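You operate a simulated robot arm through the tools that you are given. There is no shell and no other tool. Be economical: measure what you need, move in short steps, check, and stop when the job is done.

Carry out the task below with a simulated robot arm. There is one attempt and no reset: what you move stays moved.

TASK
Take the black frame with yellow bands on the top of the pouf and put it away on the picture ledge. Put the small blue pot in the green bowl. Put the red felt block on the top of the pouf. Put the square cork coaster on the white plate. Lift the cover corner open. Do these in any order.

It is judged by the outcome, as a careful person would: the job done as asked, and still so three seconds after it is handed in. It fails if anything else is knocked over, pushed out of place, dropped, spilled or broken. Lids that push on must go on centred and level and be pressed home; caps that screw on are set level and turned clockwise until they are tight.

THE ROBOT
A 6-joint arm with a two-finger parallel gripper on a trunk, on a base that drives. Base frame: it is fixed to the floor where the robot stands at the start and does not move with it; the origin is under the middle of the robot, x ahead of it, y to its left, z up. Units: m, degrees, N and s.
With the tool pointing down near the work surface it reaches from about 0.3 to 0.7 m from the robot's upright axis, wherever it stands. Its first joint turns from -166.0 to 166.0 degrees. Places, roughly: black frame with yellow bands (15x4x12 cm) [0.5, -0.1, 0.5]; cover corner [2.4, 4.2, 0.5]; green bowl [-2, -2.75, 0.75]; picture ledge (12x60 cm) [-0.88, 1.7, 0.92]; red felt block (11x6x5 cm) [0.4, -1.7, 0.9]; small blue pot (6x6x6 cm) [1, -1.4, 1.1]; square cork coaster (10x11x5 cm) [-0.5, -1.4, 0.8]; top of the pouf [0.6, -0.1, 0.4]; white plate (21x21x2 cm) [-0.3, 1.8, 1.2]. Payload 4.1 kg.
The tool frame sits at the grasp point between the pads (the TCP): z along the fingers, y along the line on which they close. The tips reach 0.023 m beyond it. The gripper opens to 0.094 m. The fingers are 0.038 m wide and 0.01 m thick; the gripper's body (0.054 by 0.096 m) begins 0.039 m behind the TCP.
Orientation is told as [roll, pitch, yaw] about the base's x, y, z axes, in that order, counted from this pose: with the fingers straight down and closing along the base's y, the tool's x points along the base's -x, its y along +y and its z along -z.

THE INTERFACE
- The arm moves only by the tool nudge_tool. Its argument "commands" is one flat list of numbers, 7 for each row, row after row: the shift along the tool's x, y, z in m, then the turn, a rotation vector about the tool's x, y, z in degrees, then the gripper command, from -1 (fully open) to 1 (shut), values between in proportion. In form: [dx, dy, dz, ax, ay, az, jaw, dx, dy, dz, ax, ay, az, jaw, ...]. A call has 1 to 12 rows; each row shifts and turns the commanded pose from where the row before left it, along the tool's axes as they then stand. Rows are played at 5 a second. More than 0.05 m and 8.6 degrees between two rows, or a gripper value outside its range, and nothing of the call is played. Where a pose cannot be reached the arm comes as near as it can. A force on the tool above 40 N (or 10 N above the force at the start of the call, whichever is more), or a blocked arm, ends the call early, and 0.2 s more pass. Each finger travels about 0.045 m/s and halts on what it meets, pressing with about 31 N; the grip force reading is that of the motor and also rises with nothing between the fingers. The clock runs only during rows and for 0.2 s after the last one: add rows that do not move to give the fingers time. The reply holds the time, the measured pose of the TCP, the force on the tool along the base axes, the opening and the grip force, in the units named above and with some noise, with the torque about the TCP (base axes, N m) and any sound that the robot's microphone picked up, and new pictures: "show" is both (left out), scene, wrist or none.
- Cameras (640 x 400 px; columns grow to the right, rows downward): "scene" is now at [0.0052, 0.147, 1.1971]; the picture's right is [-0.31, -0.95, 0.00], its down [-0.78, 0.26, -0.57] and it looks along [0.54, -0.18, -0.82] (base axes); focal length 262 px, centre (320, 200). "wrist" rides on the gripper at [0.086, 0.016, -0.074] in the tool frame; the picture's right is [-0.18, 0.98, 0.00], its down [-0.58, -0.11, -0.81] and it looks along [-0.79, -0.15, 0.59] (tool axes); focal length 243 px, centre (320, 200). There is no depth. A picture from a camera that has moved, and an enlarged one, comes with that camera's place and axes in the base frame and with its lens.
- slide_trunk(by): slides the trunk up (or, below 0, down) by that many m; the arm and the scene camera ride with it, the base frame stays. It gives what a move gives, with no picture.
- roll_base(legs): drives the robot by 1 to 6 legs, each [ahead, turn to the left] in m and degrees, along the robot's own axes; the way and the turn of a leg run together, so that a leg with both is an arc; at most 1.5 m and 180 degrees a leg. The arm and the cameras ride along, it lands a little off, and it stops where it bumps. It gives what a move gives, and a new picture of the scene camera.
- head_to(pan, tilt): turns the head with the scene camera to pan (to the left, within 155 degrees either way) and tilt (down, from -29 to 69), counted from straight ahead of the robot. It gives what a move gives, and a new picture of the scene camera.
- close_up(camera, box): a new picture of the part [left, top, right, bottom] of that camera's present view, enlarged. The clock stands still meanwhile.
- close_job(): hands the job in; it is judged then, once.

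Go step by step. Nothing tells you exact positions but the pictures and the camera data: compare them with the known pose of the tool, close in by small moves and look again before you grip or let go. The budget is 165 turns and 260 pictures, counting those below and the enlarged ones. Unless the task says otherwise, let go and move clear before handing in, and close with one line.

The tools are called after "Call:" as name(argument=value, ...) on one line, values as JSON. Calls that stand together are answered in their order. nudge_tool: Moves the arm, as the interface text tells. Its arguments: {"type":"object","properties":{"commands":{"type":"array"},"show":{"type":"string","enum":["both","scene","wrist","none"]}},"required":["commands"]} The other tools are called the same way: slide_trunk (by) slides the trunk up or down; roll_base (legs) drives the base; head_to (pan, tilt) turns the head that bears the scene camera; close_up (camera, box) takes an enlarged picture of a part of a camera's view; close_job () hands the job in.

At the start:

```text
time: 0.0
ee_pos: [0.4248, -0.0728, 0.6428]
orientation: [0.0, -0.1, 0.0]
ft_force: [0.3, -0.5, -0.2]
wrist_torque: [0.01, -0.01, -0.02]
grip_width: 0.0941
grasp_force: 0.0
trunk travel left (down, up): [-0.175, 0.415]
robot x, y, heading: [-0.0009, 0.0013, -0.2]
head pan, tilt: [-18.1, 55.5]
```

scene: 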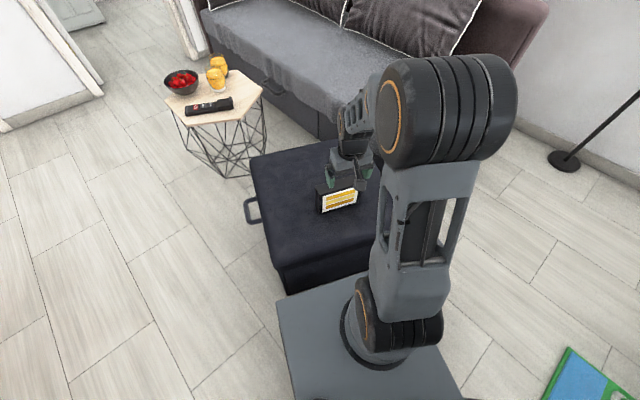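
wrist: 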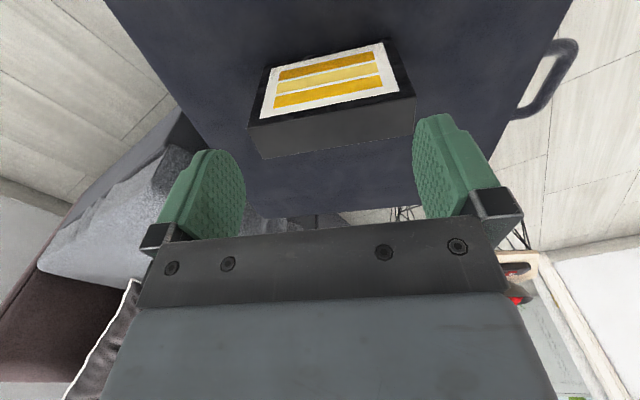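

I see the frame standing upright on the pouf at about x 0.487, y -0.075, its top at z 0.527 and its banded face toward me. Before gripping it I'll look around to learn the room.

Call:
head_to(pan=110, tilt=15)

Call:
head_to(pan=50, tilt=20)

Call:
head_to(pan=-70, tilt=20)

Call:
head_to(pan=-130, tilt=20)

```text
time: 2.1
ee_pos: [0.4234, -0.0719, 0.6429]
orientation: [0.0, 0.0, 0.0]
ft_force: [-0.4, 0.5, 0.1]
wrist_torque: [-0.01, -0.02, 0.03]
grip_width: 0.0942
grasp_force: 0.1
trunk travel left (down, up): [-0.175, 0.415]
robot x, y, heading: [-0.002, -0.0021, -0.0]
head pan, tilt: [110.0, 15.0]
camera scene: at [-0.0947, 0.257, 1.258], right [0.94, 0.34, 0.0], down [0.09, -0.24, -0.97], along [-0.33, 0.91, -0.26], focal length 262 px, centre (320, 200)
```

scene: 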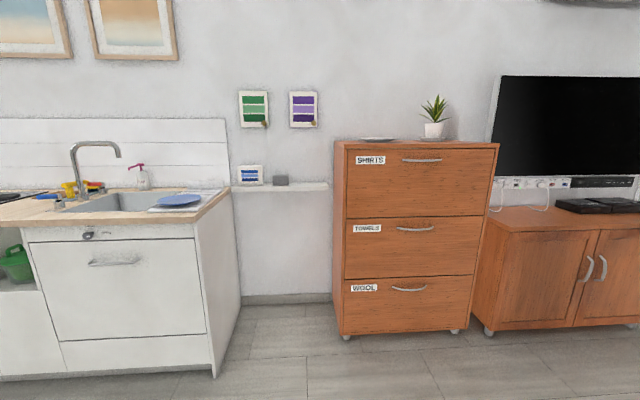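

```text
time: 3.4
ee_pos: [0.4241, -0.0733, 0.6429]
orientation: [0.1, 0.0, -0.1]
ft_force: [0.0, -0.3, -0.2]
wrist_torque: [0.01, 0.0, 0.01]
grip_width: 0.0942
grasp_force: 0.1
trunk travel left (down, up): [-0.175, 0.415]
robot x, y, heading: [-0.0055, 0.0012, -0.2]
head pan, tilt: [50.0, 20.0]
camera scene: at [-0.003, 0.2406, 1.2499], right [0.77, -0.64, 0.0], down [-0.22, -0.26, -0.94], along [0.6, 0.72, -0.34], focal length 262 px, centre (320, 200)
```

scene: 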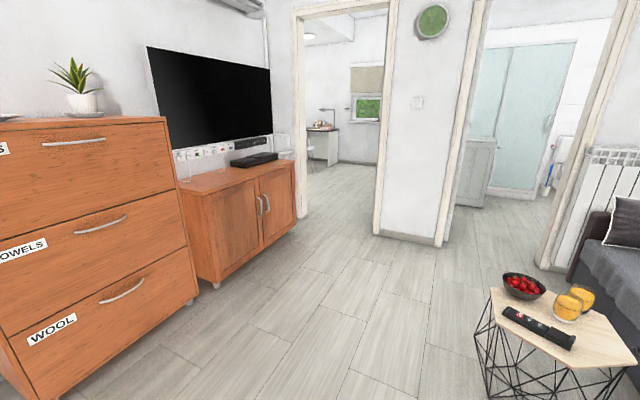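

```text
time: 5.4
ee_pos: [0.425, -0.0721, 0.6431]
orientation: [0.1, 0.1, 0.0]
ft_force: [0.0, 0.6, -0.6]
wrist_torque: [-0.03, -0.02, -0.01]
grip_width: 0.094
grasp_force: 0.0
trunk travel left (down, up): [-0.175, 0.415]
robot x, y, heading: [0.0004, -0.0007, 0.2]
head pan, tilt: [-70.0, 20.0]
camera scene: at [-0.0309, 0.0817, 1.2499], right [-0.94, -0.34, 0.0], down [-0.12, 0.32, -0.94], along [0.32, -0.88, -0.34], focal length 262 px, centre (320, 200)
```

scene: 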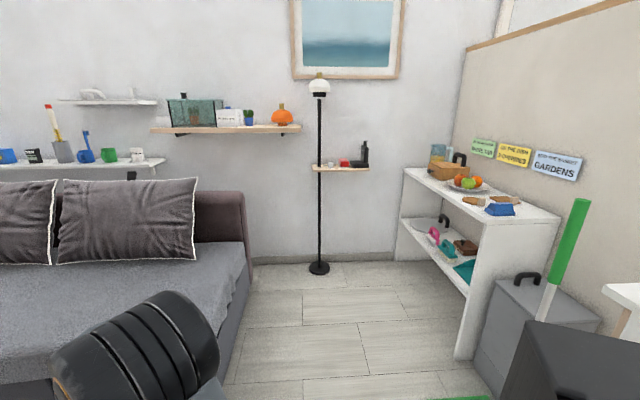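

```text
time: 6.7
ee_pos: [0.4224, -0.0732, 0.6438]
orientation: [0.0, 0.0, 0.0]
ft_force: [-0.2, -0.7, -0.8]
wrist_torque: [-0.01, 0.01, 0.01]
grip_width: 0.094
grasp_force: 0.0
trunk travel left (down, up): [-0.175, 0.415]
robot x, y, heading: [-0.0029, -0.0013, 0.2]
head pan, tilt: [-130.0, 20.0]
camera scene: at [-0.1226, 0.0979, 1.2498], right [-0.77, 0.64, 0.0], down [0.22, 0.26, -0.94], along [-0.6, -0.72, -0.34], focal length 262 px, centre (320, 200)
```

scene: 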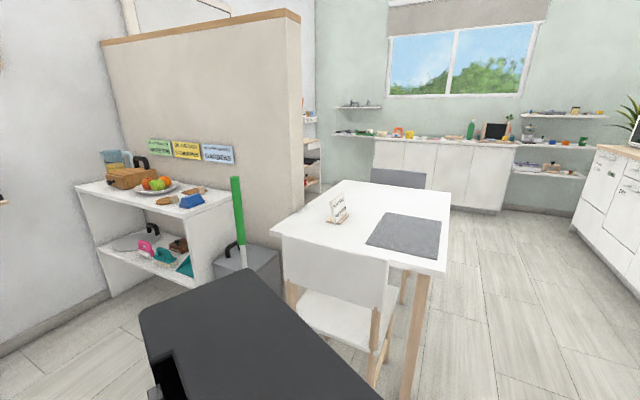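

The ledge is on the wall to my left between the counter and the SHIRTS dresser, and the plate is on top of that dresser. The cover corner lies through the left doorway. The pot, felt and coaster are on shelves to my right. Now I'll turn the gripper 90° over the frame.

Call:
nudge_tool(commands=[-0.032, -0.001, 0, 0, 0, 8.2, -1, -0.031, -0.001, 0, 0, 0, 8.2, -1, 0, 0, 0, 0, 0, 8.2, -1, 0, 0, 0, 0, 0, 8.2, -1, 0, 0, 0, 0, 0, 8.2, -1, 0, 0, 0, 0, 0, 8.2, -1, 0, 0, 0, 0, 0, 8.2, -1, 0, 0, 0, 0, 0, 8.2, -1, 0, 0, 0, 0, 0, 8.2, -1, 0, 0, 0, 0, 0, 8.2, -1, 0, 0, 0, 0, 0, 8, -1, 0, 0, 0, 0, 0, 0, -1], show="wrist")

Call:
head_to(pan=-10, tilt=50)

```text
time: 9.3
ee_pos: [0.4859, -0.0802, 0.6421]
orientation: [-0.1, 0.1, -90.0]
ft_force: [0.0, -0.1, -0.5]
wrist_torque: [0.0, -0.01, -0.01]
grip_width: 0.0942
grasp_force: 0.0
trunk travel left (down, up): [-0.175, 0.415]
robot x, y, heading: [0.0, 0.0026, 0.3]
head pan, tilt: [-130.0, 20.0]
camera wrist: at [0.5024, 0.0076, 0.7176], right [0.98, -0.19, 0.0], down [-0.11, -0.58, 0.81], along [-0.15, -0.79, -0.59], focal length 243 px, centre (320, 200)
```

wrist: 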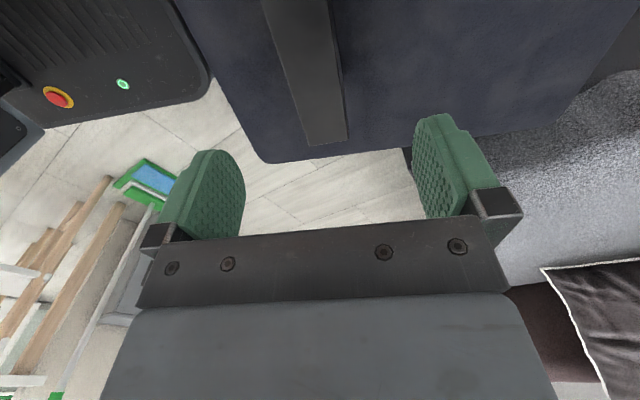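

```text
time: 11.3
ee_pos: [0.487, -0.0797, 0.642]
orientation: [0.0, 0.0, -89.9]
ft_force: [0.2, -0.6, 0.4]
wrist_torque: [0.0, -0.02, -0.01]
grip_width: 0.0942
grasp_force: 0.1
trunk travel left (down, up): [-0.175, 0.415]
robot x, y, heading: [-0.0003, 0.0004, -0.3]
head pan, tilt: [-10.0, 50.0]
camera scene: at [0.013, 0.1558, 1.2043], right [-0.17, -0.98, 0.0], down [-0.75, 0.13, -0.64], along [0.63, -0.11, -0.77], focal length 262 px, centre (320, 200)
```

scene: 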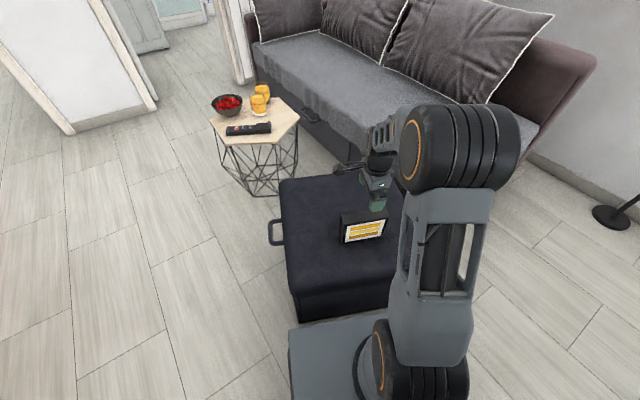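

The frame's top spans about x 0.457–0.498 and is square to the tool. I'll shift 7 mm, go down to z 0.50 and grip.

Call:
nudge_tool(commands=[0, -0.007, 0.04, 0, 0, 0, -1, 0, 0, 0.04, 0, 0, 0, -1, 0, 0, 0.035, 0, 0, 0, -1, 0, 0, 0.027, 0, 0, 0, -1, 0, 0, 0, 0, 0, 0, -1], show="both")

```text
time: 12.5
ee_pos: [0.4796, -0.0792, 0.5001]
orientation: [0.0, 0.0, -90.0]
ft_force: [0.4, -0.8, -0.1]
wrist_torque: [0.0, 0.0, 0.04]
grip_width: 0.0938
grasp_force: 0.0
trunk travel left (down, up): [-0.175, 0.415]
robot x, y, heading: [-0.0006, -0.0019, -0.1]
head pan, tilt: [-10.0, 50.0]
camera scene: at [0.013, 0.1559, 1.2043], right [-0.17, -0.98, 0.0], down [-0.75, 0.13, -0.64], along [0.63, -0.11, -0.77], focal length 262 px, centre (320, 200)
camera wrist: at [0.495, 0.0077, 0.5747], right [0.98, -0.18, 0.0], down [-0.11, -0.58, 0.81], along [-0.15, -0.79, -0.59], focal length 243 px, centre (320, 200)
```

scene: 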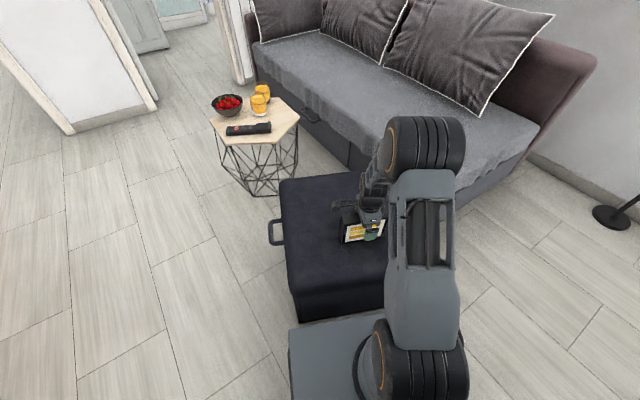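
wrist: 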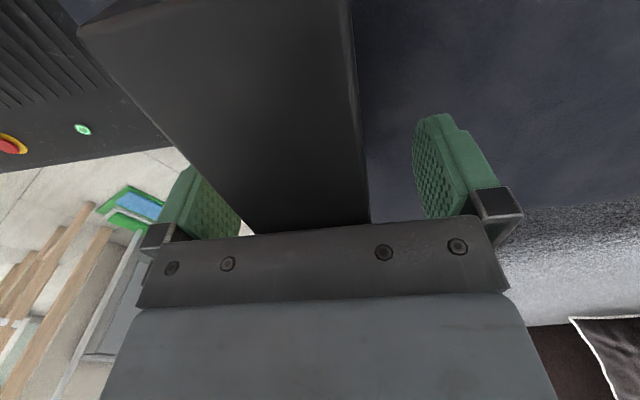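

The frame is between the pads but sits toward the left one, so I'll centre a little and then close.

Call:
nudge_tool(commands=[0, -0.008, 0, 0, 0, 0, -1, 0, 0, 0, 0, 0, 0, 0, 0, 0, 0, 0, 0, 0, 1, 0, 0, 0, 0, 0, 0, 1, 0, 0, 0, 0, 0, 0, 1, 0, 0, 0, 0, 0, 0, 1, 0, 0, 0, 0, 0, 0, 1], show="wrist")

```text
time: 14.1
ee_pos: [0.4719, -0.0791, 0.501]
orientation: [0.0, 0.0, -89.9]
ft_force: [1.6, -0.2, 1.8]
wrist_torque: [-0.01, -0.11, -0.06]
grip_width: 0.0397
grasp_force: 31.2
trunk travel left (down, up): [-0.175, 0.415]
robot x, y, heading: [-0.0024, 0.0036, -0.0]
head pan, tilt: [-10.0, 50.0]
camera wrist: at [0.4873, 0.0077, 0.5757], right [0.98, -0.18, 0.0], down [-0.11, -0.58, 0.81], along [-0.15, -0.79, -0.59], focal length 243 px, centre (320, 200)
```

wrist: 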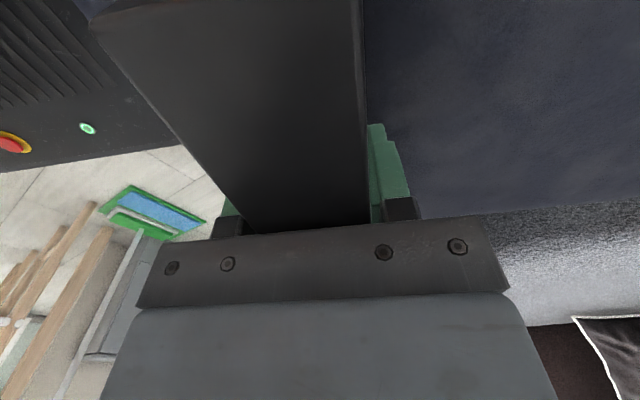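

The frame is gripped at a width of 0.040. I'll lift it with the arm and trunk, then look at the lane toward the ledge.

Call:
nudge_tool(commands=[0, 0, -0.05, 0, 0, 0, 1, 0, 0, -0.05, 0, 0, 0, 1, 0, 0, -0.05, 0, 0, 0, 1, 0, 0, -0.02, 0, 0, 0, 1], show="none")

Call:
slide_trunk(by=0.41)

Call:
head_to(pan=120, tilt=40)

Call:
head_to(pan=60, tilt=69)

```text
time: 15.1
ee_pos: [0.4708, -0.0784, 0.6716]
orientation: [0.0, 0.0, -90.0]
ft_force: [0.5, -0.1, -2.7]
wrist_torque: [-0.01, -0.01, -0.02]
grip_width: 0.0398
grasp_force: 31.0
trunk travel left (down, up): [-0.175, 0.415]
robot x, y, heading: [0.0002, 0.0014, -0.0]
head pan, tilt: [-10.0, 50.0]
```

```text
refused: 0.41 is not a number from -0.4 to 0.4
```

```text
time: 17.2
ee_pos: [0.4715, -0.0798, 0.6724]
orientation: [0.1, -0.1, -90.0]
ft_force: [0.5, -0.4, -3.6]
wrist_torque: [-0.02, -0.02, -0.02]
grip_width: 0.0398
grasp_force: 30.9
trunk travel left (down, up): [-0.175, 0.415]
robot x, y, heading: [-0.001, -0.0006, -0.3]
head pan, tilt: [120.0, 40.0]
camera scene: at [-0.1051, 0.2429, 1.2184], right [0.87, 0.5, 0.0], down [0.32, -0.56, -0.77], along [-0.38, 0.66, -0.64], focal length 262 px, centre (320, 200)
```

scene: 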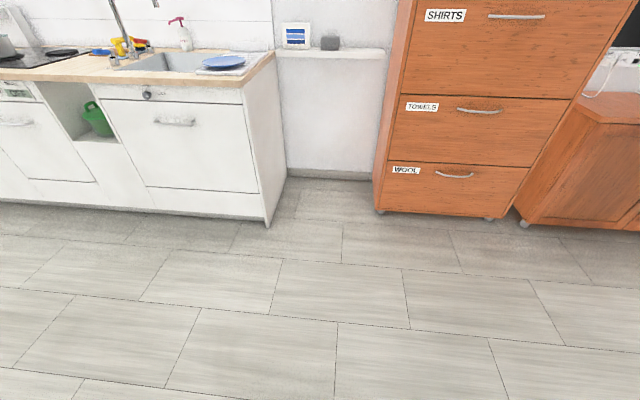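

```text
time: 18.5
ee_pos: [0.4719, -0.0791, 0.67]
orientation: [0.0, 0.0, -90.0]
ft_force: [1.0, -0.1, -2.9]
wrist_torque: [-0.02, -0.03, -0.04]
grip_width: 0.04
grasp_force: 30.7
trunk travel left (down, up): [-0.175, 0.415]
robot x, y, heading: [-0.0013, 0.0002, 0.1]
head pan, tilt: [60.0, 68.8]
camera scene: at [-0.0347, 0.2177, 1.1823], right [0.87, -0.5, 0.0], down [-0.47, -0.81, -0.36], along [0.18, 0.31, -0.93], focal length 262 px, centre (320, 200)
```

scene: 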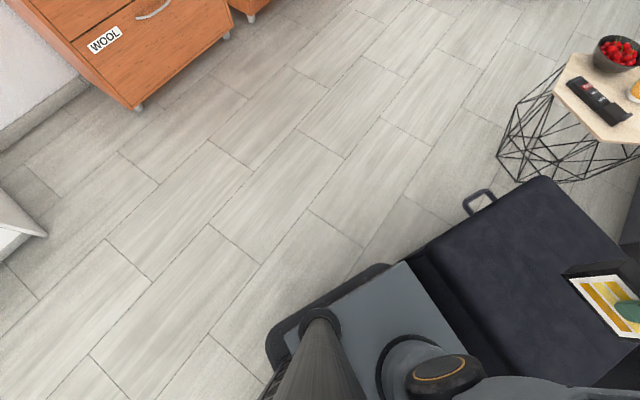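

Walls are turned about 23.6° from my frame, so the ledge needs a heading of roughly 113.6°. My base is about 0.5 × 0.4 m and nearly touches the pouf, so I'll raise the trunk, back off, turn and drive most of the way.

Call:
slide_trunk(by=0.4)

Call:
roll_base(legs=[[-0.15, 0], [0, 108.2], [0.85, 0], [0, 5.4]])

Call:
head_to(pan=0, tilt=35)

```text
time: 22.3
ee_pos: [0.4707, -0.0773, 1.0719]
orientation: [0.0, 0.0, -90.0]
ft_force: [-0.2, -0.2, -2.8]
wrist_torque: [-0.02, -0.03, 0.0]
grip_width: 0.0399
grasp_force: 30.9
trunk travel left (down, up): [-0.575, 0.015]
robot x, y, heading: [-0.0021, 0.0037, -0.3]
head pan, tilt: [60.0, 68.8]
```

```text
time: 32.9
ee_pos: [-0.5281, 1.2739, 1.0711]
orientation: [-0.1, 0.0, 23.1]
ft_force: [-0.3, -0.5, -3.0]
wrist_torque: [0.0, -0.03, 0.0]
grip_width: 0.0403
grasp_force: 31.2
trunk travel left (down, up): [-0.575, 0.015]
robot x, y, heading: [-0.4143, 0.809, 113.2]
head pan, tilt: [60.0, 68.8]
camera scene: at [-0.6024, 0.6983, 1.5823], right [0.12, 0.99, 0.0], down [0.93, -0.11, -0.36], along [-0.36, 0.04, -0.93], focal length 262 px, centre (320, 200)
```

scene: 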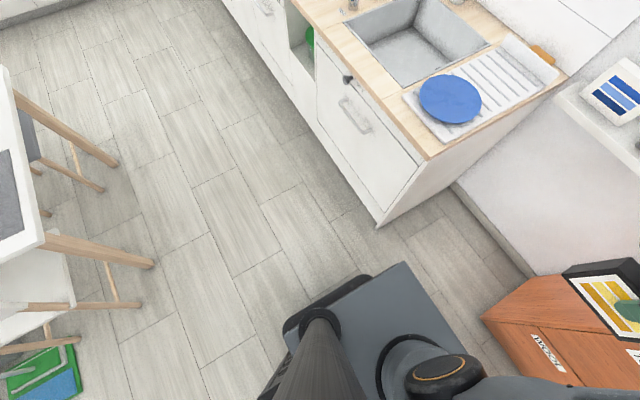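

```text
time: 34.2
ee_pos: [-0.5297, 1.2748, 1.0715]
orientation: [0.0, 0.0, 23.2]
ft_force: [0.1, -0.2, -2.4]
wrist_torque: [0.03, -0.01, -0.01]
grip_width: 0.0399
grasp_force: 30.8
trunk travel left (down, up): [-0.575, 0.015]
robot x, y, heading: [-0.4155, 0.809, 113.1]
head pan, tilt: [0.0, 35.0]
camera scene: at [-0.5815, 0.7728, 1.6259], right [0.92, 0.4, 0.0], down [0.23, -0.53, -0.82], along [-0.32, 0.75, -0.57], focal length 262 px, centre (320, 200)
```

scene: 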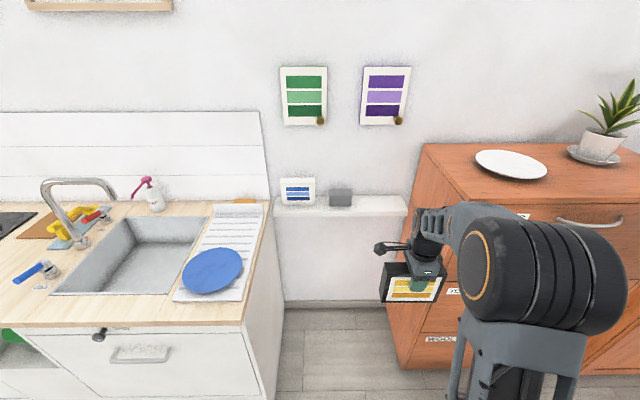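

The ledge is clear ahead, with the frame roughly in line with its right end. A close look at the ledge for a lip and for what stands on it comes next.

Call:
close_up(camera="scene", box=[260, 160, 440, 272])

```text
3.56 times, centred on (350, 216) of scene
camera zoom: at [-0.5815, 0.7728, 1.6259], right [0.92, 0.4, 0.0], down [0.23, -0.53, -0.82], along [-0.32, 0.75, -0.57], focal length 933 px, centre (213, 143)
```

zoom: 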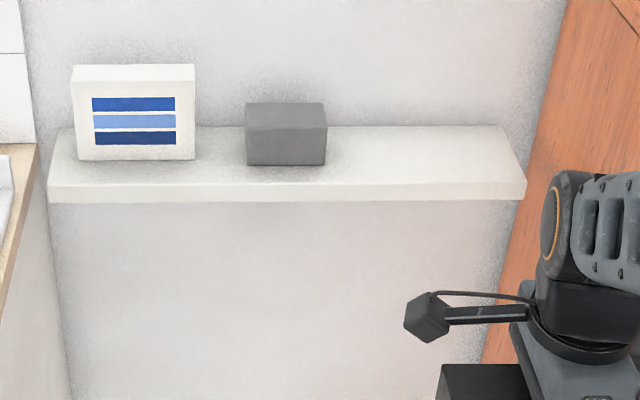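

The ledge has no lip, with a free stretch of about 24 cm right of the grey block. I'll drive 0.43 m ahead and then place with the arm.

Call:
roll_base(legs=[[0.43, 0.5]])

```text
time: 36.8
ee_pos: [-0.7057, 1.6707, 1.0717]
orientation: [0.0, 0.0, 23.7]
ft_force: [0.3, -0.2, -2.9]
wrist_torque: [0.01, -0.03, -0.01]
grip_width: 0.0401
grasp_force: 31.2
trunk travel left (down, up): [-0.575, 0.015]
robot x, y, heading: [-0.5873, 1.2088, 113.8]
head pan, tilt: [0.0, 35.0]
camera scene: at [-0.7541, 1.1688, 1.626], right [0.91, 0.4, 0.0], down [0.23, -0.53, -0.82], along [-0.33, 0.75, -0.57], focal length 262 px, centre (320, 200)
```

scene: 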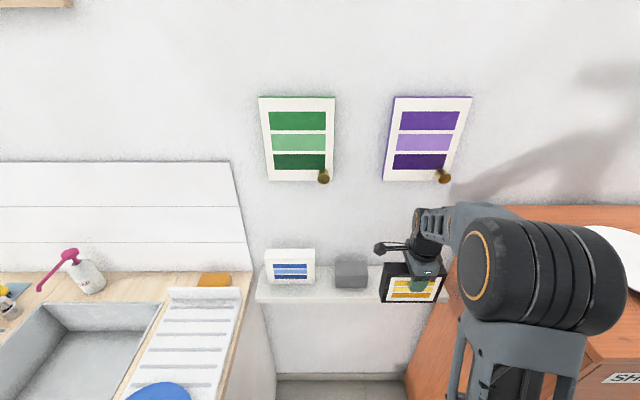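

The hand is about 10 cm short of the placing line and 3 cm left of it. I'll lower to just above the ledge and then move in.

Call:
nudge_tool(commands=[-0.033, 0, 0.035, 0, 0, 0, 1, 0, 0.035, 0, 0, 0, 0, 1, 0, 0.03, 0, 0, 0, 0, 1, 0, 0.03, 0, 0, 0, 0, 1, 0, 0, 0, 0, 0, 0, 1])

```text
time: 38.0
ee_pos: [-0.714, 1.7712, 1.0362]
orientation: [-0.2, 0.0, 23.8]
ft_force: [0.1, -0.5, -3.0]
wrist_torque: [-0.01, -0.03, 0.05]
grip_width: 0.0395
grasp_force: 31.4
trunk travel left (down, up): [-0.575, 0.015]
robot x, y, heading: [-0.5864, 1.2042, 113.8]
head pan, tilt: [0.0, 35.0]
camera scene: at [-0.754, 1.1683, 1.626], right [0.91, 0.4, 0.0], down [0.23, -0.52, -0.82], along [-0.33, 0.75, -0.57], focal length 262 px, centre (320, 200)
camera wrist: at [-0.7998, 1.7512, 1.1107], right [-0.23, 0.97, 0.0], down [0.58, 0.14, 0.81], along [0.79, 0.18, -0.59], focal length 243 px, centre (320, 200)
```

scene: 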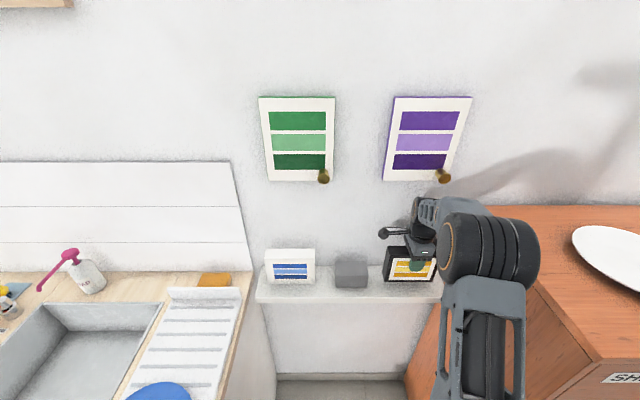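
wrist: 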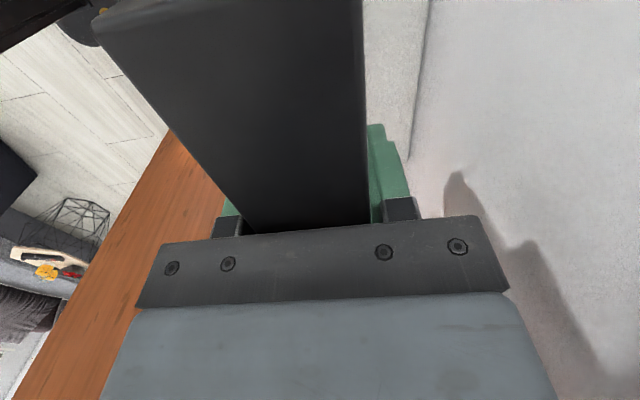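

The frame is over the ledge, about 5 cm from both neighbours. I'll ease it down in small steps until it touches.

Call:
nudge_tool(commands=[0, 0, 0.012, 0, 0, 0, 1, 0, 0, 0.005, 0, 0, 0, 1, 0, 0, 0.003, 0, 0, 0, 1, 0, 0, 0.003, 0, 0, 0, 1, 0, 0, 0, 0, 0, 0, 1], show="wrist")

Call:
close_up(camera="scene", box=[340, 220, 460, 310])

```text
time: 39.2
ee_pos: [-0.7136, 1.7705, 1.0129]
orientation: [0.0, -0.1, 23.8]
ft_force: [-0.2, 1.3, -3.1]
wrist_torque: [0.03, 0.0, -0.01]
grip_width: 0.0399
grasp_force: 30.5
trunk travel left (down, up): [-0.575, 0.015]
robot x, y, heading: [-0.5911, 1.2053, 113.8]
head pan, tilt: [0.0, 35.0]
camera wrist: at [-0.7996, 1.7508, 1.0879], right [-0.23, 0.97, 0.0], down [0.58, 0.14, 0.81], along [0.79, 0.18, -0.59], focal length 243 px, centre (320, 200)
```

wrist: 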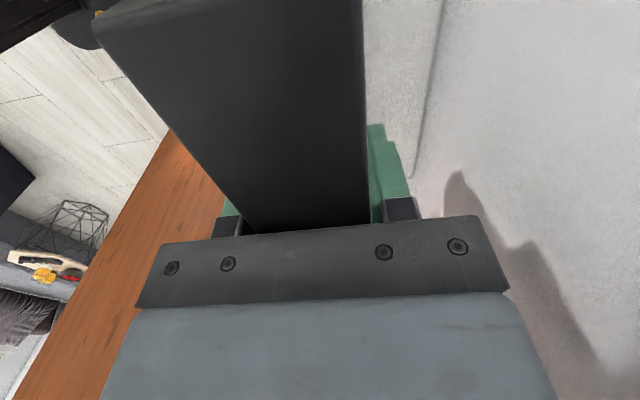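

```text
4.44 times, centred on (400, 265) of scene
camera zoom: at [-0.7539, 1.1684, 1.626], right [0.91, 0.4, 0.0], down [0.23, -0.52, -0.82], along [-0.33, 0.75, -0.57], focal length 1166 px, centre (-36, -89)
```

zoom: 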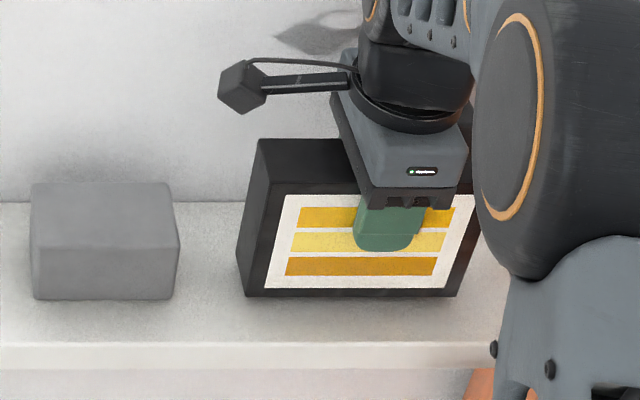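

It is still carrying its weight, so there is no contact yet. I'll continue down in 2 mm steps.

Call:
nudge_tool(commands=[0, 0, 0.002, 0, 0, 0, 1, 0, 0, 0.002, 0, 0, 0, 1, 0, 0, 0.002, 0, 0, 0, 1], show="none")

```text
time: 40.0
ee_pos: [-0.7127, 1.7712, 1.0074]
orientation: [-0.1, 0.0, 23.8]
ft_force: [0.1, 1.0, -3.4]
wrist_torque: [0.01, 0.0, 0.0]
grip_width: 0.0399
grasp_force: 30.8
trunk travel left (down, up): [-0.575, 0.015]
robot x, y, heading: [-0.5864, 1.209, 113.8]
head pan, tilt: [0.0, 35.0]
```

Call:
nudge_tool(commands=[0, 0, 0.002, 0, 0, 0, 1, 0, 0, 0.002, 0, 0, 0, 1, 0, 0, 0.002, 0, 0, 0, 1], show="none")

```text
time: 40.8
ee_pos: [-0.7136, 1.7707, 1.0049]
orientation: [0.4, -0.1, 23.8]
ft_force: [-0.7, -0.5, 26.1]
wrist_torque: [-0.8, 0.23, -0.06]
grip_width: 0.0396
grasp_force: 31.1
trunk travel left (down, up): [-0.575, 0.015]
robot x, y, heading: [-0.5855, 1.2068, 113.7]
head pan, tilt: [0.0, 35.0]
```

It made contact. I'll relieve the press, open a little, and check that the frame stands before rising.

Call:
nudge_tool(commands=[0, 0, -0.003, 0, 0, 0, 1, 0, 0, 0, 0, 0, 0, 0, 0, 0, 0, 0, 0, 0, -0.2, 0, 0, 0, 0, 0, 0, -0.3, 0, 0, 0, 0, 0, 0, -0.3, 0, 0, 0, 0, 0, 0, -0.3], show="both")

```text
time: 42.2
ee_pos: [-0.7128, 1.7697, 1.0063]
orientation: [0.0, -0.1, 23.8]
ft_force: [0.0, 0.4, 0.4]
wrist_torque: [0.0, 0.0, 0.0]
grip_width: 0.0609
grasp_force: 0.0
trunk travel left (down, up): [-0.575, 0.015]
robot x, y, heading: [-0.5885, 1.2075, 114.0]
head pan, tilt: [0.0, 35.0]
camera scene: at [-0.7538, 1.1681, 1.626], right [0.91, 0.4, 0.0], down [0.23, -0.52, -0.82], along [-0.33, 0.75, -0.57], focal length 262 px, centre (320, 200)
camera wrist: at [-0.7995, 1.7508, 1.0793], right [-0.23, 0.97, 0.0], down [0.58, 0.14, 0.81], along [0.79, 0.18, -0.59], focal length 243 px, centre (320, 200)
```

scene: 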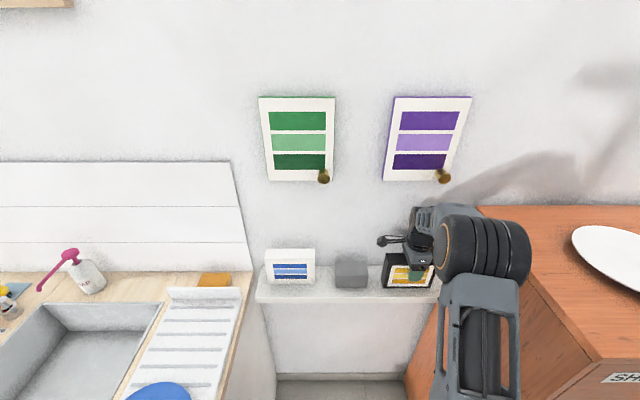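
wrist: 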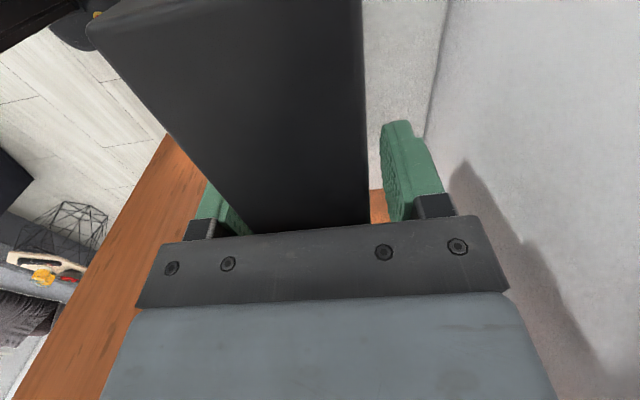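

The frame stands free. A wall knob hangs right above the wrist, so I'll slide 6 cm left along the frame before rising, keeping the fingers straddling it.

Call:
nudge_tool(commands=[0.02, 0, 0, 0, 0, 0, -0.3, 0.02, 0, 0, 0, 0, 0, -0.3, 0.02, 0, 0, 0, 0, 0, -0.3, 0, 0, -0.03, 0, 0, 0, -0.3, 0, 0, -0.03, 0, 0, 0, -0.3, 0, 0, -0.02, 0, 0, 0, -0.3, 0, -0.05, 0, 0, 0, 0, -0.3, 0, -0.05, 0, 0, 0, 0, -0.3, 0, -0.05, -0.05, 0, 0, 0, -0.3], show="scene")

```text
refused: row 9 steps farther than a row can; nothing moved
```

Call:
nudge_tool(commands=[0.02, 0, 0, 0, 0, 0, -0.3, 0.02, 0, 0, 0, 0, 0, -0.3, 0.02, 0, 0, 0, 0, 0, -0.3, 0, 0, -0.03, 0, 0, 0, -0.3, 0, 0, -0.03, 0, 0, 0, -0.3, 0, 0, -0.02, 0, 0, 0, -0.3, 0, -0.05, 0, 0, 0, 0, -0.3, 0, -0.05, 0, 0, 0, 0, -0.3, 0, -0.04, 0, 0, 0, 0, -0.3], show="scene")

```text
time: 44.2
ee_pos: [-0.7123, 1.6171, 1.084]
orientation: [0.0, 0.0, 23.7]
ft_force: [-0.1, 0.5, -1.4]
wrist_torque: [0.01, -0.02, -0.02]
grip_width: 0.0615
grasp_force: 0.2
trunk travel left (down, up): [-0.575, 0.015]
robot x, y, heading: [-0.5846, 1.2087, 113.6]
head pan, tilt: [0.0, 35.0]
camera scene: at [-0.7537, 1.1675, 1.626], right [0.91, 0.4, 0.0], down [0.23, -0.52, -0.82], along [-0.33, 0.75, -0.57], focal length 262 px, centre (320, 200)
```

scene: 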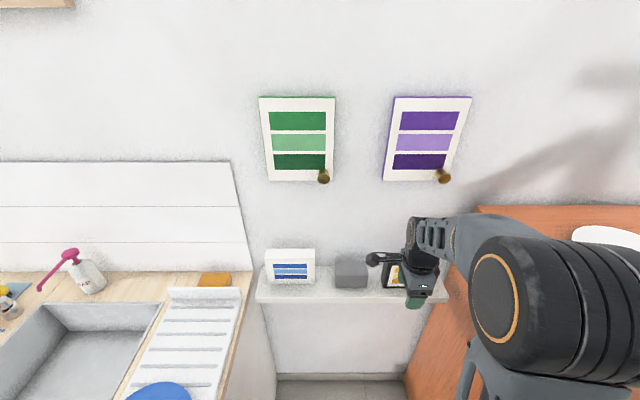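

The frame stands on the ledge and the hand is clear. Next is the cover corner through the doorway, so I'll back off, turn along the wall and drive toward the door.

Call:
roll_base(legs=[[-0.3, 0], [0, -87], [1.4, 0]])

Call:
head_to(pan=0, tilt=15)

```text
time: 56.5
ee_pos: [1.1868, 1.7079, 1.0836]
orientation: [0.1, 0.0, -63.5]
ft_force: [-0.4, 0.4, -0.1]
wrist_torque: [-0.02, 0.01, 0.01]
grip_width: 0.061
grasp_force: 0.1
trunk travel left (down, up): [-0.575, 0.015]
robot x, y, heading: [0.7808, 1.5617, 26.4]
head pan, tilt: [0.0, 35.0]
camera scene: at [0.7302, 1.7279, 1.626], right [0.45, -0.9, 0.0], down [-0.51, -0.26, -0.82], along [0.73, 0.36, -0.57], focal length 262 px, centre (320, 200)
```

scene: 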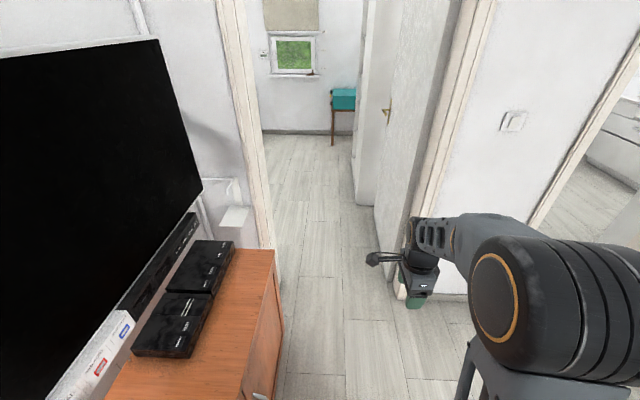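

```text
time: 57.4
ee_pos: [1.1863, 1.7072, 1.0834]
orientation: [0.0, -0.1, -63.4]
ft_force: [0.2, 0.1, 0.5]
wrist_torque: [0.0, 0.0, 0.02]
grip_width: 0.0612
grasp_force: 0.0
trunk travel left (down, up): [-0.575, 0.015]
robot x, y, heading: [0.7857, 1.5637, 26.4]
head pan, tilt: [0.0, 15.0]
camera scene: at [0.7348, 1.7302, 1.6579], right [0.45, -0.9, 0.0], down [-0.23, -0.12, -0.97], along [0.86, 0.43, -0.26], focal length 262 px, centre (320, 200)
```

scene: 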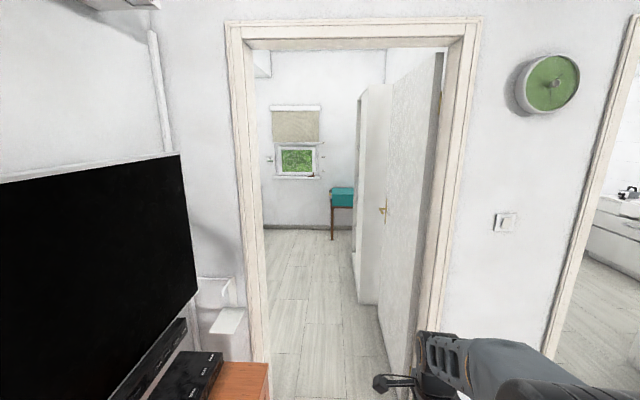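

The doorway is clear, with an open door leaf on its right side. I'll drive straight through and look left.

Call:
roll_base(legs=[[1.5, -1], [0.3, 0]])

Call:
head_to(pan=60, tilt=30)

```text
time: 66.4
ee_pos: [2.8073, 2.4706, 1.0834]
orientation: [0.0, 0.0, -65.0]
ft_force: [0.6, 0.1, -0.2]
wrist_torque: [0.03, 0.01, 0.01]
grip_width: 0.061
grasp_force: 0.0
trunk travel left (down, up): [-0.575, 0.015]
robot x, y, heading: [2.3975, 2.3358, 25.1]
head pan, tilt: [0.0, 15.0]
camera scene: at [2.3554, 2.5067, 1.658], right [0.42, -0.91, 0.0], down [-0.23, -0.11, -0.97], along [0.88, 0.41, -0.26], focal length 262 px, centre (320, 200)
```

scene: 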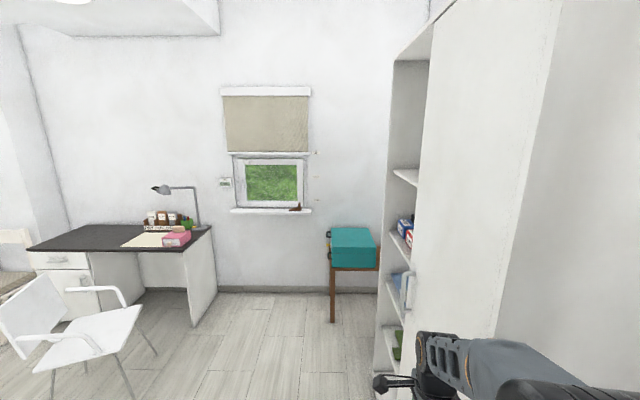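

```text
time: 67.7
ee_pos: [2.8054, 2.4718, 1.0834]
orientation: [0.0, -0.1, -65.0]
ft_force: [0.6, -0.1, -0.7]
wrist_torque: [-0.04, 0.01, 0.01]
grip_width: 0.0611
grasp_force: 0.1
trunk travel left (down, up): [-0.575, 0.015]
robot x, y, heading: [2.3985, 2.3368, 25.0]
head pan, tilt: [60.0, 30.0]
camera scene: at [2.2781, 2.557, 1.6338], right [1.0, -0.09, 0.0], down [-0.04, -0.5, -0.87], along [0.08, 0.86, -0.5], focal length 262 px, centre (320, 200)
```

scene: 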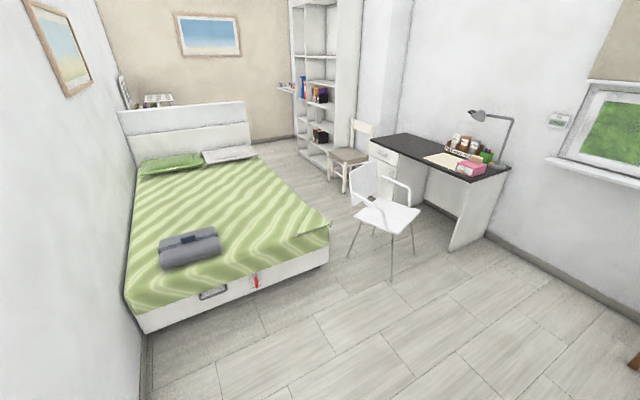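

The bed with a green cover is ahead-left, and its near corner around (2.45, 4.10) matches the cover corner. I'll look closer at it.

Call:
close_up(camera="scene", box=[260, 190, 360, 290])

```text
4.00 times, centred on (310, 240) of scene
camera zoom: at [2.2781, 2.557, 1.6338], right [1.0, -0.09, 0.0], down [-0.04, -0.5, -0.87], along [0.08, 0.86, -0.5], focal length 1050 px, centre (360, 40)
```

zoom: 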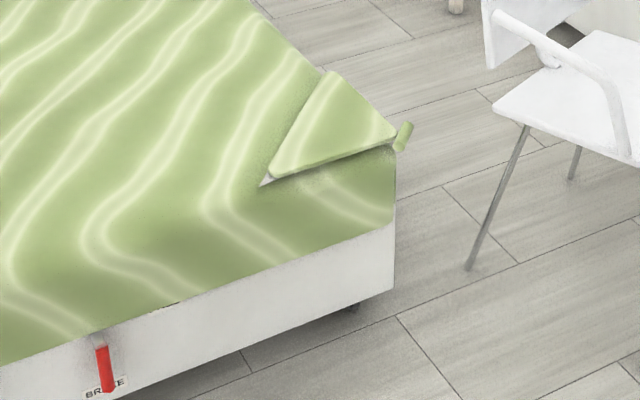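

The cover corner is a triangular flap hinged along the diagonal, with a small bar-like tab at its free tip at about (2.51, 4.15, 0.5). I'll drive up to the foot of the bed, clear of the chair and the red brake lever.

Call:
roll_base(legs=[[0, 57.4], [1.15, 0], [0, 31.2]])

Call:
head_to(pan=-10, tilt=55)

```text
time: 77.6
ee_pos: [2.4224, 3.8905, 1.0828]
orientation: [0.0, 0.0, 23.8]
ft_force: [-0.4, 0.2, -0.3]
wrist_torque: [0.02, 0.01, -0.01]
grip_width: 0.0609
grasp_force: 0.0
trunk travel left (down, up): [-0.575, 0.015]
robot x, y, heading: [2.5471, 3.4767, 113.9]
head pan, tilt: [60.0, 30.0]
camera scene: at [2.3261, 3.3696, 1.6337], right [0.11, 0.99, 0.0], down [0.5, -0.05, -0.87], along [-0.86, 0.09, -0.5], focal length 262 px, centre (320, 200)
```

scene: 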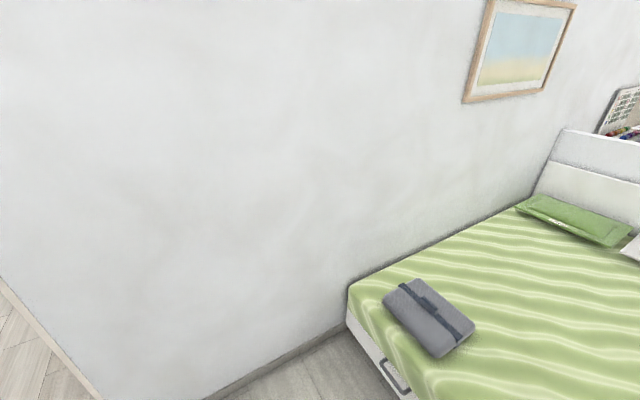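

```text
time: 79.0
ee_pos: [2.4238, 3.8917, 1.0822]
orientation: [0.1, 0.0, 23.8]
ft_force: [0.0, 0.7, -0.3]
wrist_torque: [-0.01, 0.0, 0.01]
grip_width: 0.0612
grasp_force: 0.0
trunk travel left (down, up): [-0.575, 0.015]
robot x, y, heading: [2.5436, 3.4825, 113.8]
head pan, tilt: [-10.0, 55.0]
camera scene: at [2.399, 3.4299, 1.5978], right [0.97, 0.24, 0.0], down [0.2, -0.8, -0.57], along [-0.14, 0.56, -0.82], focal length 262 px, centre (320, 200)
```

scene: 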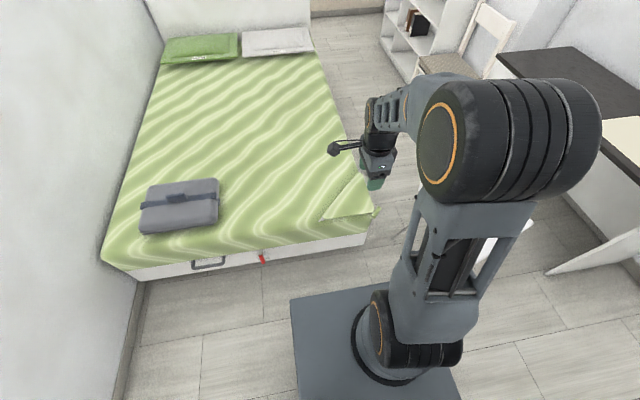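

The tab shows at about (2.49, 4.19). I'll roll 0.28 m closer, lower the trunk and turn the hand so the fingers close along the hinge direction.

Call:
roll_base(legs=[[0.28, 0]])

Call:
slide_trunk(by=-0.35)

Call:
nudge_tool(commands=[0, 0, 0, 0, 0, 7.6, -1, 0, 0, 0, 0, 0, 7.6, -1, 0, 0, 0, 0, 0, 7.6, -1, 0, 0, 0, 0, 0, 7.6, -1, 0, 0, 0, 0, 0, 7.6, -1, 0, 0, 0, 0, 0, 7.6, -1, 0, 0, 0, 0, 0, 0, -1], show="both")

```text
time: 81.0
ee_pos: [2.3108, 4.1453, 1.0816]
orientation: [-0.1, 0.0, 23.8]
ft_force: [-0.2, 0.1, 0.0]
wrist_torque: [-0.02, -0.03, -0.04]
grip_width: 0.0613
grasp_force: 0.1
trunk travel left (down, up): [-0.575, 0.015]
robot x, y, heading: [2.4357, 3.7306, 113.7]
head pan, tilt: [-10.0, 55.0]
camera scene: at [2.2866, 3.685, 1.5977], right [0.97, 0.24, 0.0], down [0.2, -0.8, -0.57], along [-0.14, 0.56, -0.82], focal length 262 px, centre (320, 200)
```

scene: 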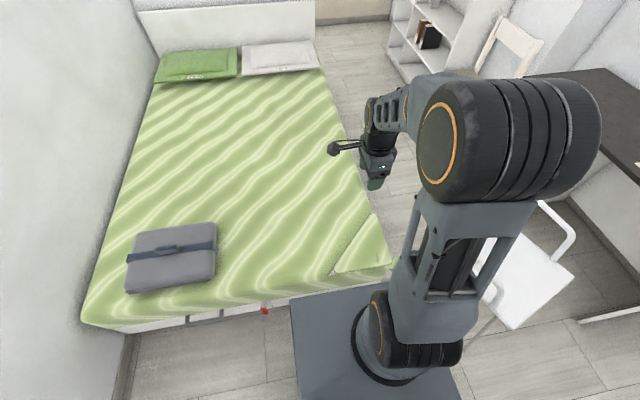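

```text
time: 84.4
ee_pos: [2.3112, 4.1452, 0.7333]
orientation: [-0.1, -0.1, 23.9]
ft_force: [-1.2, 0.0, -1.0]
wrist_torque: [0.02, 0.03, 0.02]
grip_width: 0.0612
grasp_force: 0.0
trunk travel left (down, up): [-0.225, 0.365]
robot x, y, heading: [2.4369, 3.7326, 113.7]
head pan, tilt: [-10.0, 55.0]
```

```text
time: 86.0
ee_pos: [2.3101, 4.1442, 0.7333]
orientation: [0.0, -0.1, -21.9]
ft_force: [-0.1, 1.1, 0.8]
wrist_torque: [-0.01, 0.04, -0.03]
grip_width: 0.0939
grasp_force: 0.1
trunk travel left (down, up): [-0.225, 0.365]
robot x, y, heading: [2.4359, 3.7307, 113.8]
head pan, tilt: [-10.0, 55.0]
camera scene: at [2.2869, 3.6844, 1.2478], right [0.97, 0.24, 0.0], down [0.2, -0.8, -0.57], along [-0.14, 0.56, -0.82], focal length 262 px, centre (320, 200)
camera wrist: at [2.2358, 4.1924, 0.8082], right [0.54, 0.84, 0.0], down [0.5, -0.32, 0.81], along [0.68, -0.43, -0.59], focal length 243 px, centre (320, 200)
```

scene: 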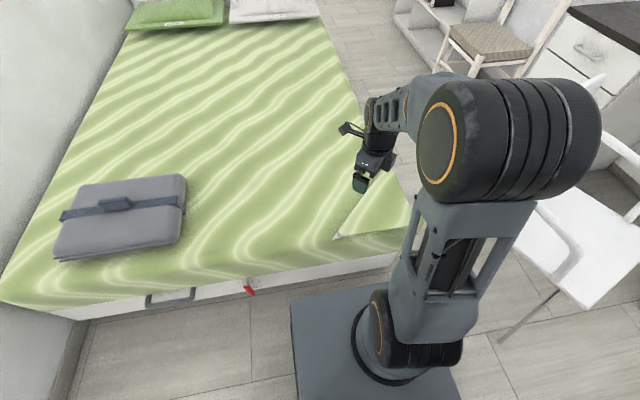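
wrist: 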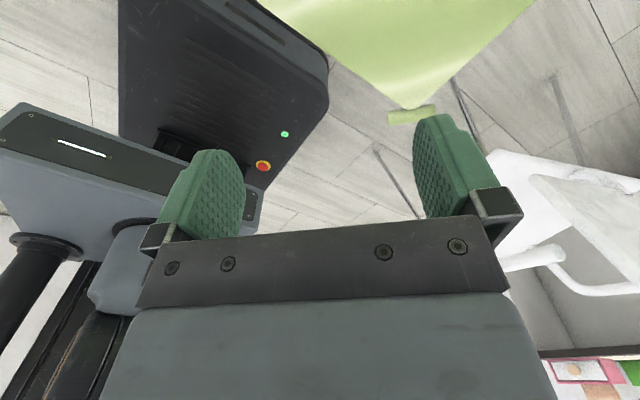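

The tab is a bar about 6.5 cm long, parallel to my closing line, near (2.50, 4.19, 0.48). I'll move above it at z 0.60 and check.

Call:
nudge_tool(commands=[-0.0395, 0.029, 0, 0, 0, 0, -1, -0.0395, 0.029, 0, 0, 0, 0, -1, -0.0395, 0.029, 0, 0, 0, 0, -1, -0.0395, 0.029, 0, 0, 0, 0, -1, 0, 0, 0.045, 0, 0, 0, -1, 0, 0, 0.045, 0, 0, 0, -1, 0, 0, 0.043, 0, 0, 0, -1, 0, 0, 0, 0, 0, 0, -1], show="both")

```text
time: 87.8
ee_pos: [2.5011, 4.194, 0.5993]
orientation: [0.0, 0.0, -21.8]
ft_force: [0.6, 0.5, -0.7]
wrist_torque: [-0.01, 0.02, 0.03]
grip_width: 0.0937
grasp_force: 0.1
trunk travel left (down, up): [-0.225, 0.365]
robot x, y, heading: [2.4367, 3.7332, 113.7]
head pan, tilt: [-10.0, 55.0]
camera scene: at [2.287, 3.6845, 1.2478], right [0.97, 0.24, 0.0], down [0.2, -0.8, -0.57], along [-0.14, 0.56, -0.82], focal length 262 px, centre (320, 200)
camera wrist: at [2.4268, 4.2419, 0.6745], right [0.54, 0.84, 0.0], down [0.5, -0.32, 0.81], along [0.68, -0.43, -0.59], focal length 243 px, centre (320, 200)
```

scene: 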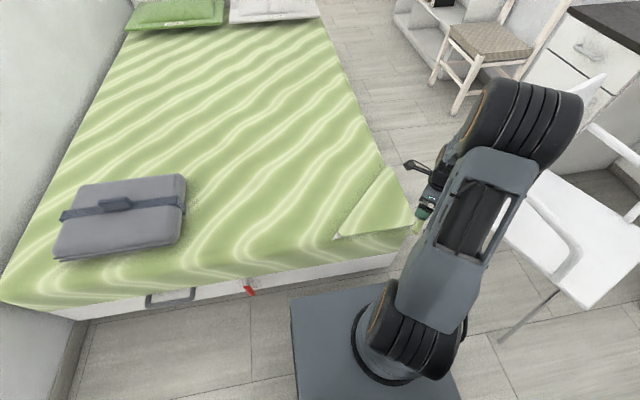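
wrist: 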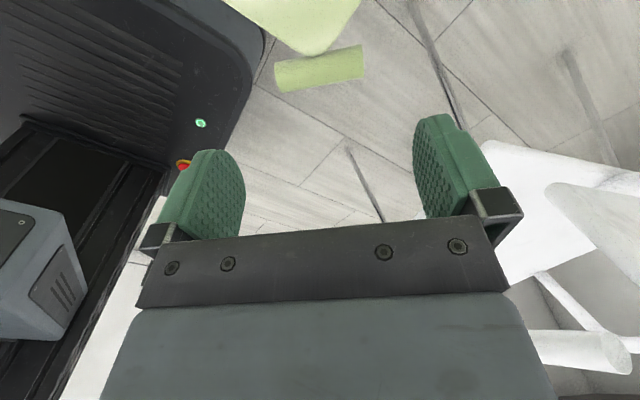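

Triangulation puts the bar centre at (2.507, 4.192, 0.473), about 7 cm long. I'll descend so the fingers straddle its ends.

Call:
nudge_tool(commands=[-0.006, 0, 0.04, 0, 0, 0, -1, 0, 0, 0.04, 0, 0, 0, -1, 0, 0, 0.03, 0, 0, 0, -1, 0, 0, 0.008, 0, 0, 0, -1, 0, 0, 0, 0, 0, 0, -1], show="wrist")

```text
time: 89.0
ee_pos: [2.5059, 4.1908, 0.4812]
orientation: [-0.1, 0.1, -21.8]
ft_force: [-2.9, -9.7, 3.1]
wrist_torque: [-0.28, -0.01, -0.04]
grip_width: 0.0939
grasp_force: 0.1
trunk travel left (down, up): [-0.225, 0.365]
robot x, y, heading: [2.437, 3.7307, 113.7]
head pan, tilt: [-10.0, 55.0]
camera wrist: at [2.4311, 4.2382, 0.5566], right [0.54, 0.84, 0.0], down [0.5, -0.31, 0.81], along [0.68, -0.43, -0.59], focal length 243 px, centre (320, 200)
```

wrist: 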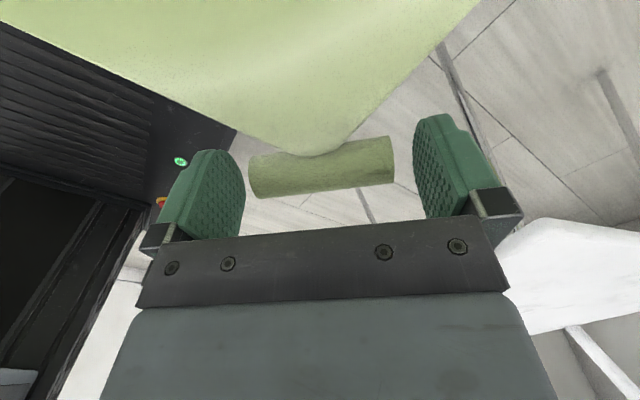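

The bar is between the fingers, slightly nearer the left one and about 7 mm lower than the grasp point. I'll adjust and close.

Call:
nudge_tool(commands=[0, -0.005, 0.007, 0, 0, 0, -1, 0, 0, 0, 0, 0, 0, 0, 0, 0, 0, 0, 0, 0, 1, 0, 0, 0, 0, 0, 0, 1, 0, 0, 0, 0, 0, 0, 1, 0, 0, 0, 0, 0, 0, 1], show="wrist")

```text
time: 90.4
ee_pos: [2.5054, 4.1895, 0.4762]
orientation: [0.5, 0.0, -21.7]
ft_force: [10.6, 23.4, 13.3]
wrist_torque: [1.0, -0.16, 0.07]
grip_width: 0.0931
grasp_force: 45.1
trunk travel left (down, up): [-0.225, 0.365]
robot x, y, heading: [2.4355, 3.7339, 113.8]
head pan, tilt: [-10.0, 55.0]
camera wrist: at [2.4307, 4.2373, 0.5521], right [0.54, 0.84, 0.01], down [0.5, -0.32, 0.8], along [0.68, -0.43, -0.59], focal length 243 px, centre (320, 200)
```

wrist: 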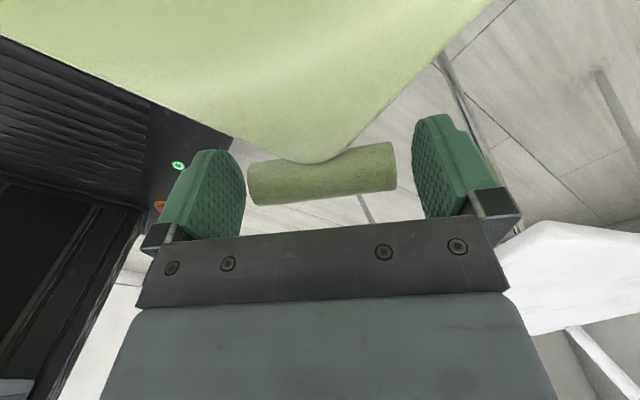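

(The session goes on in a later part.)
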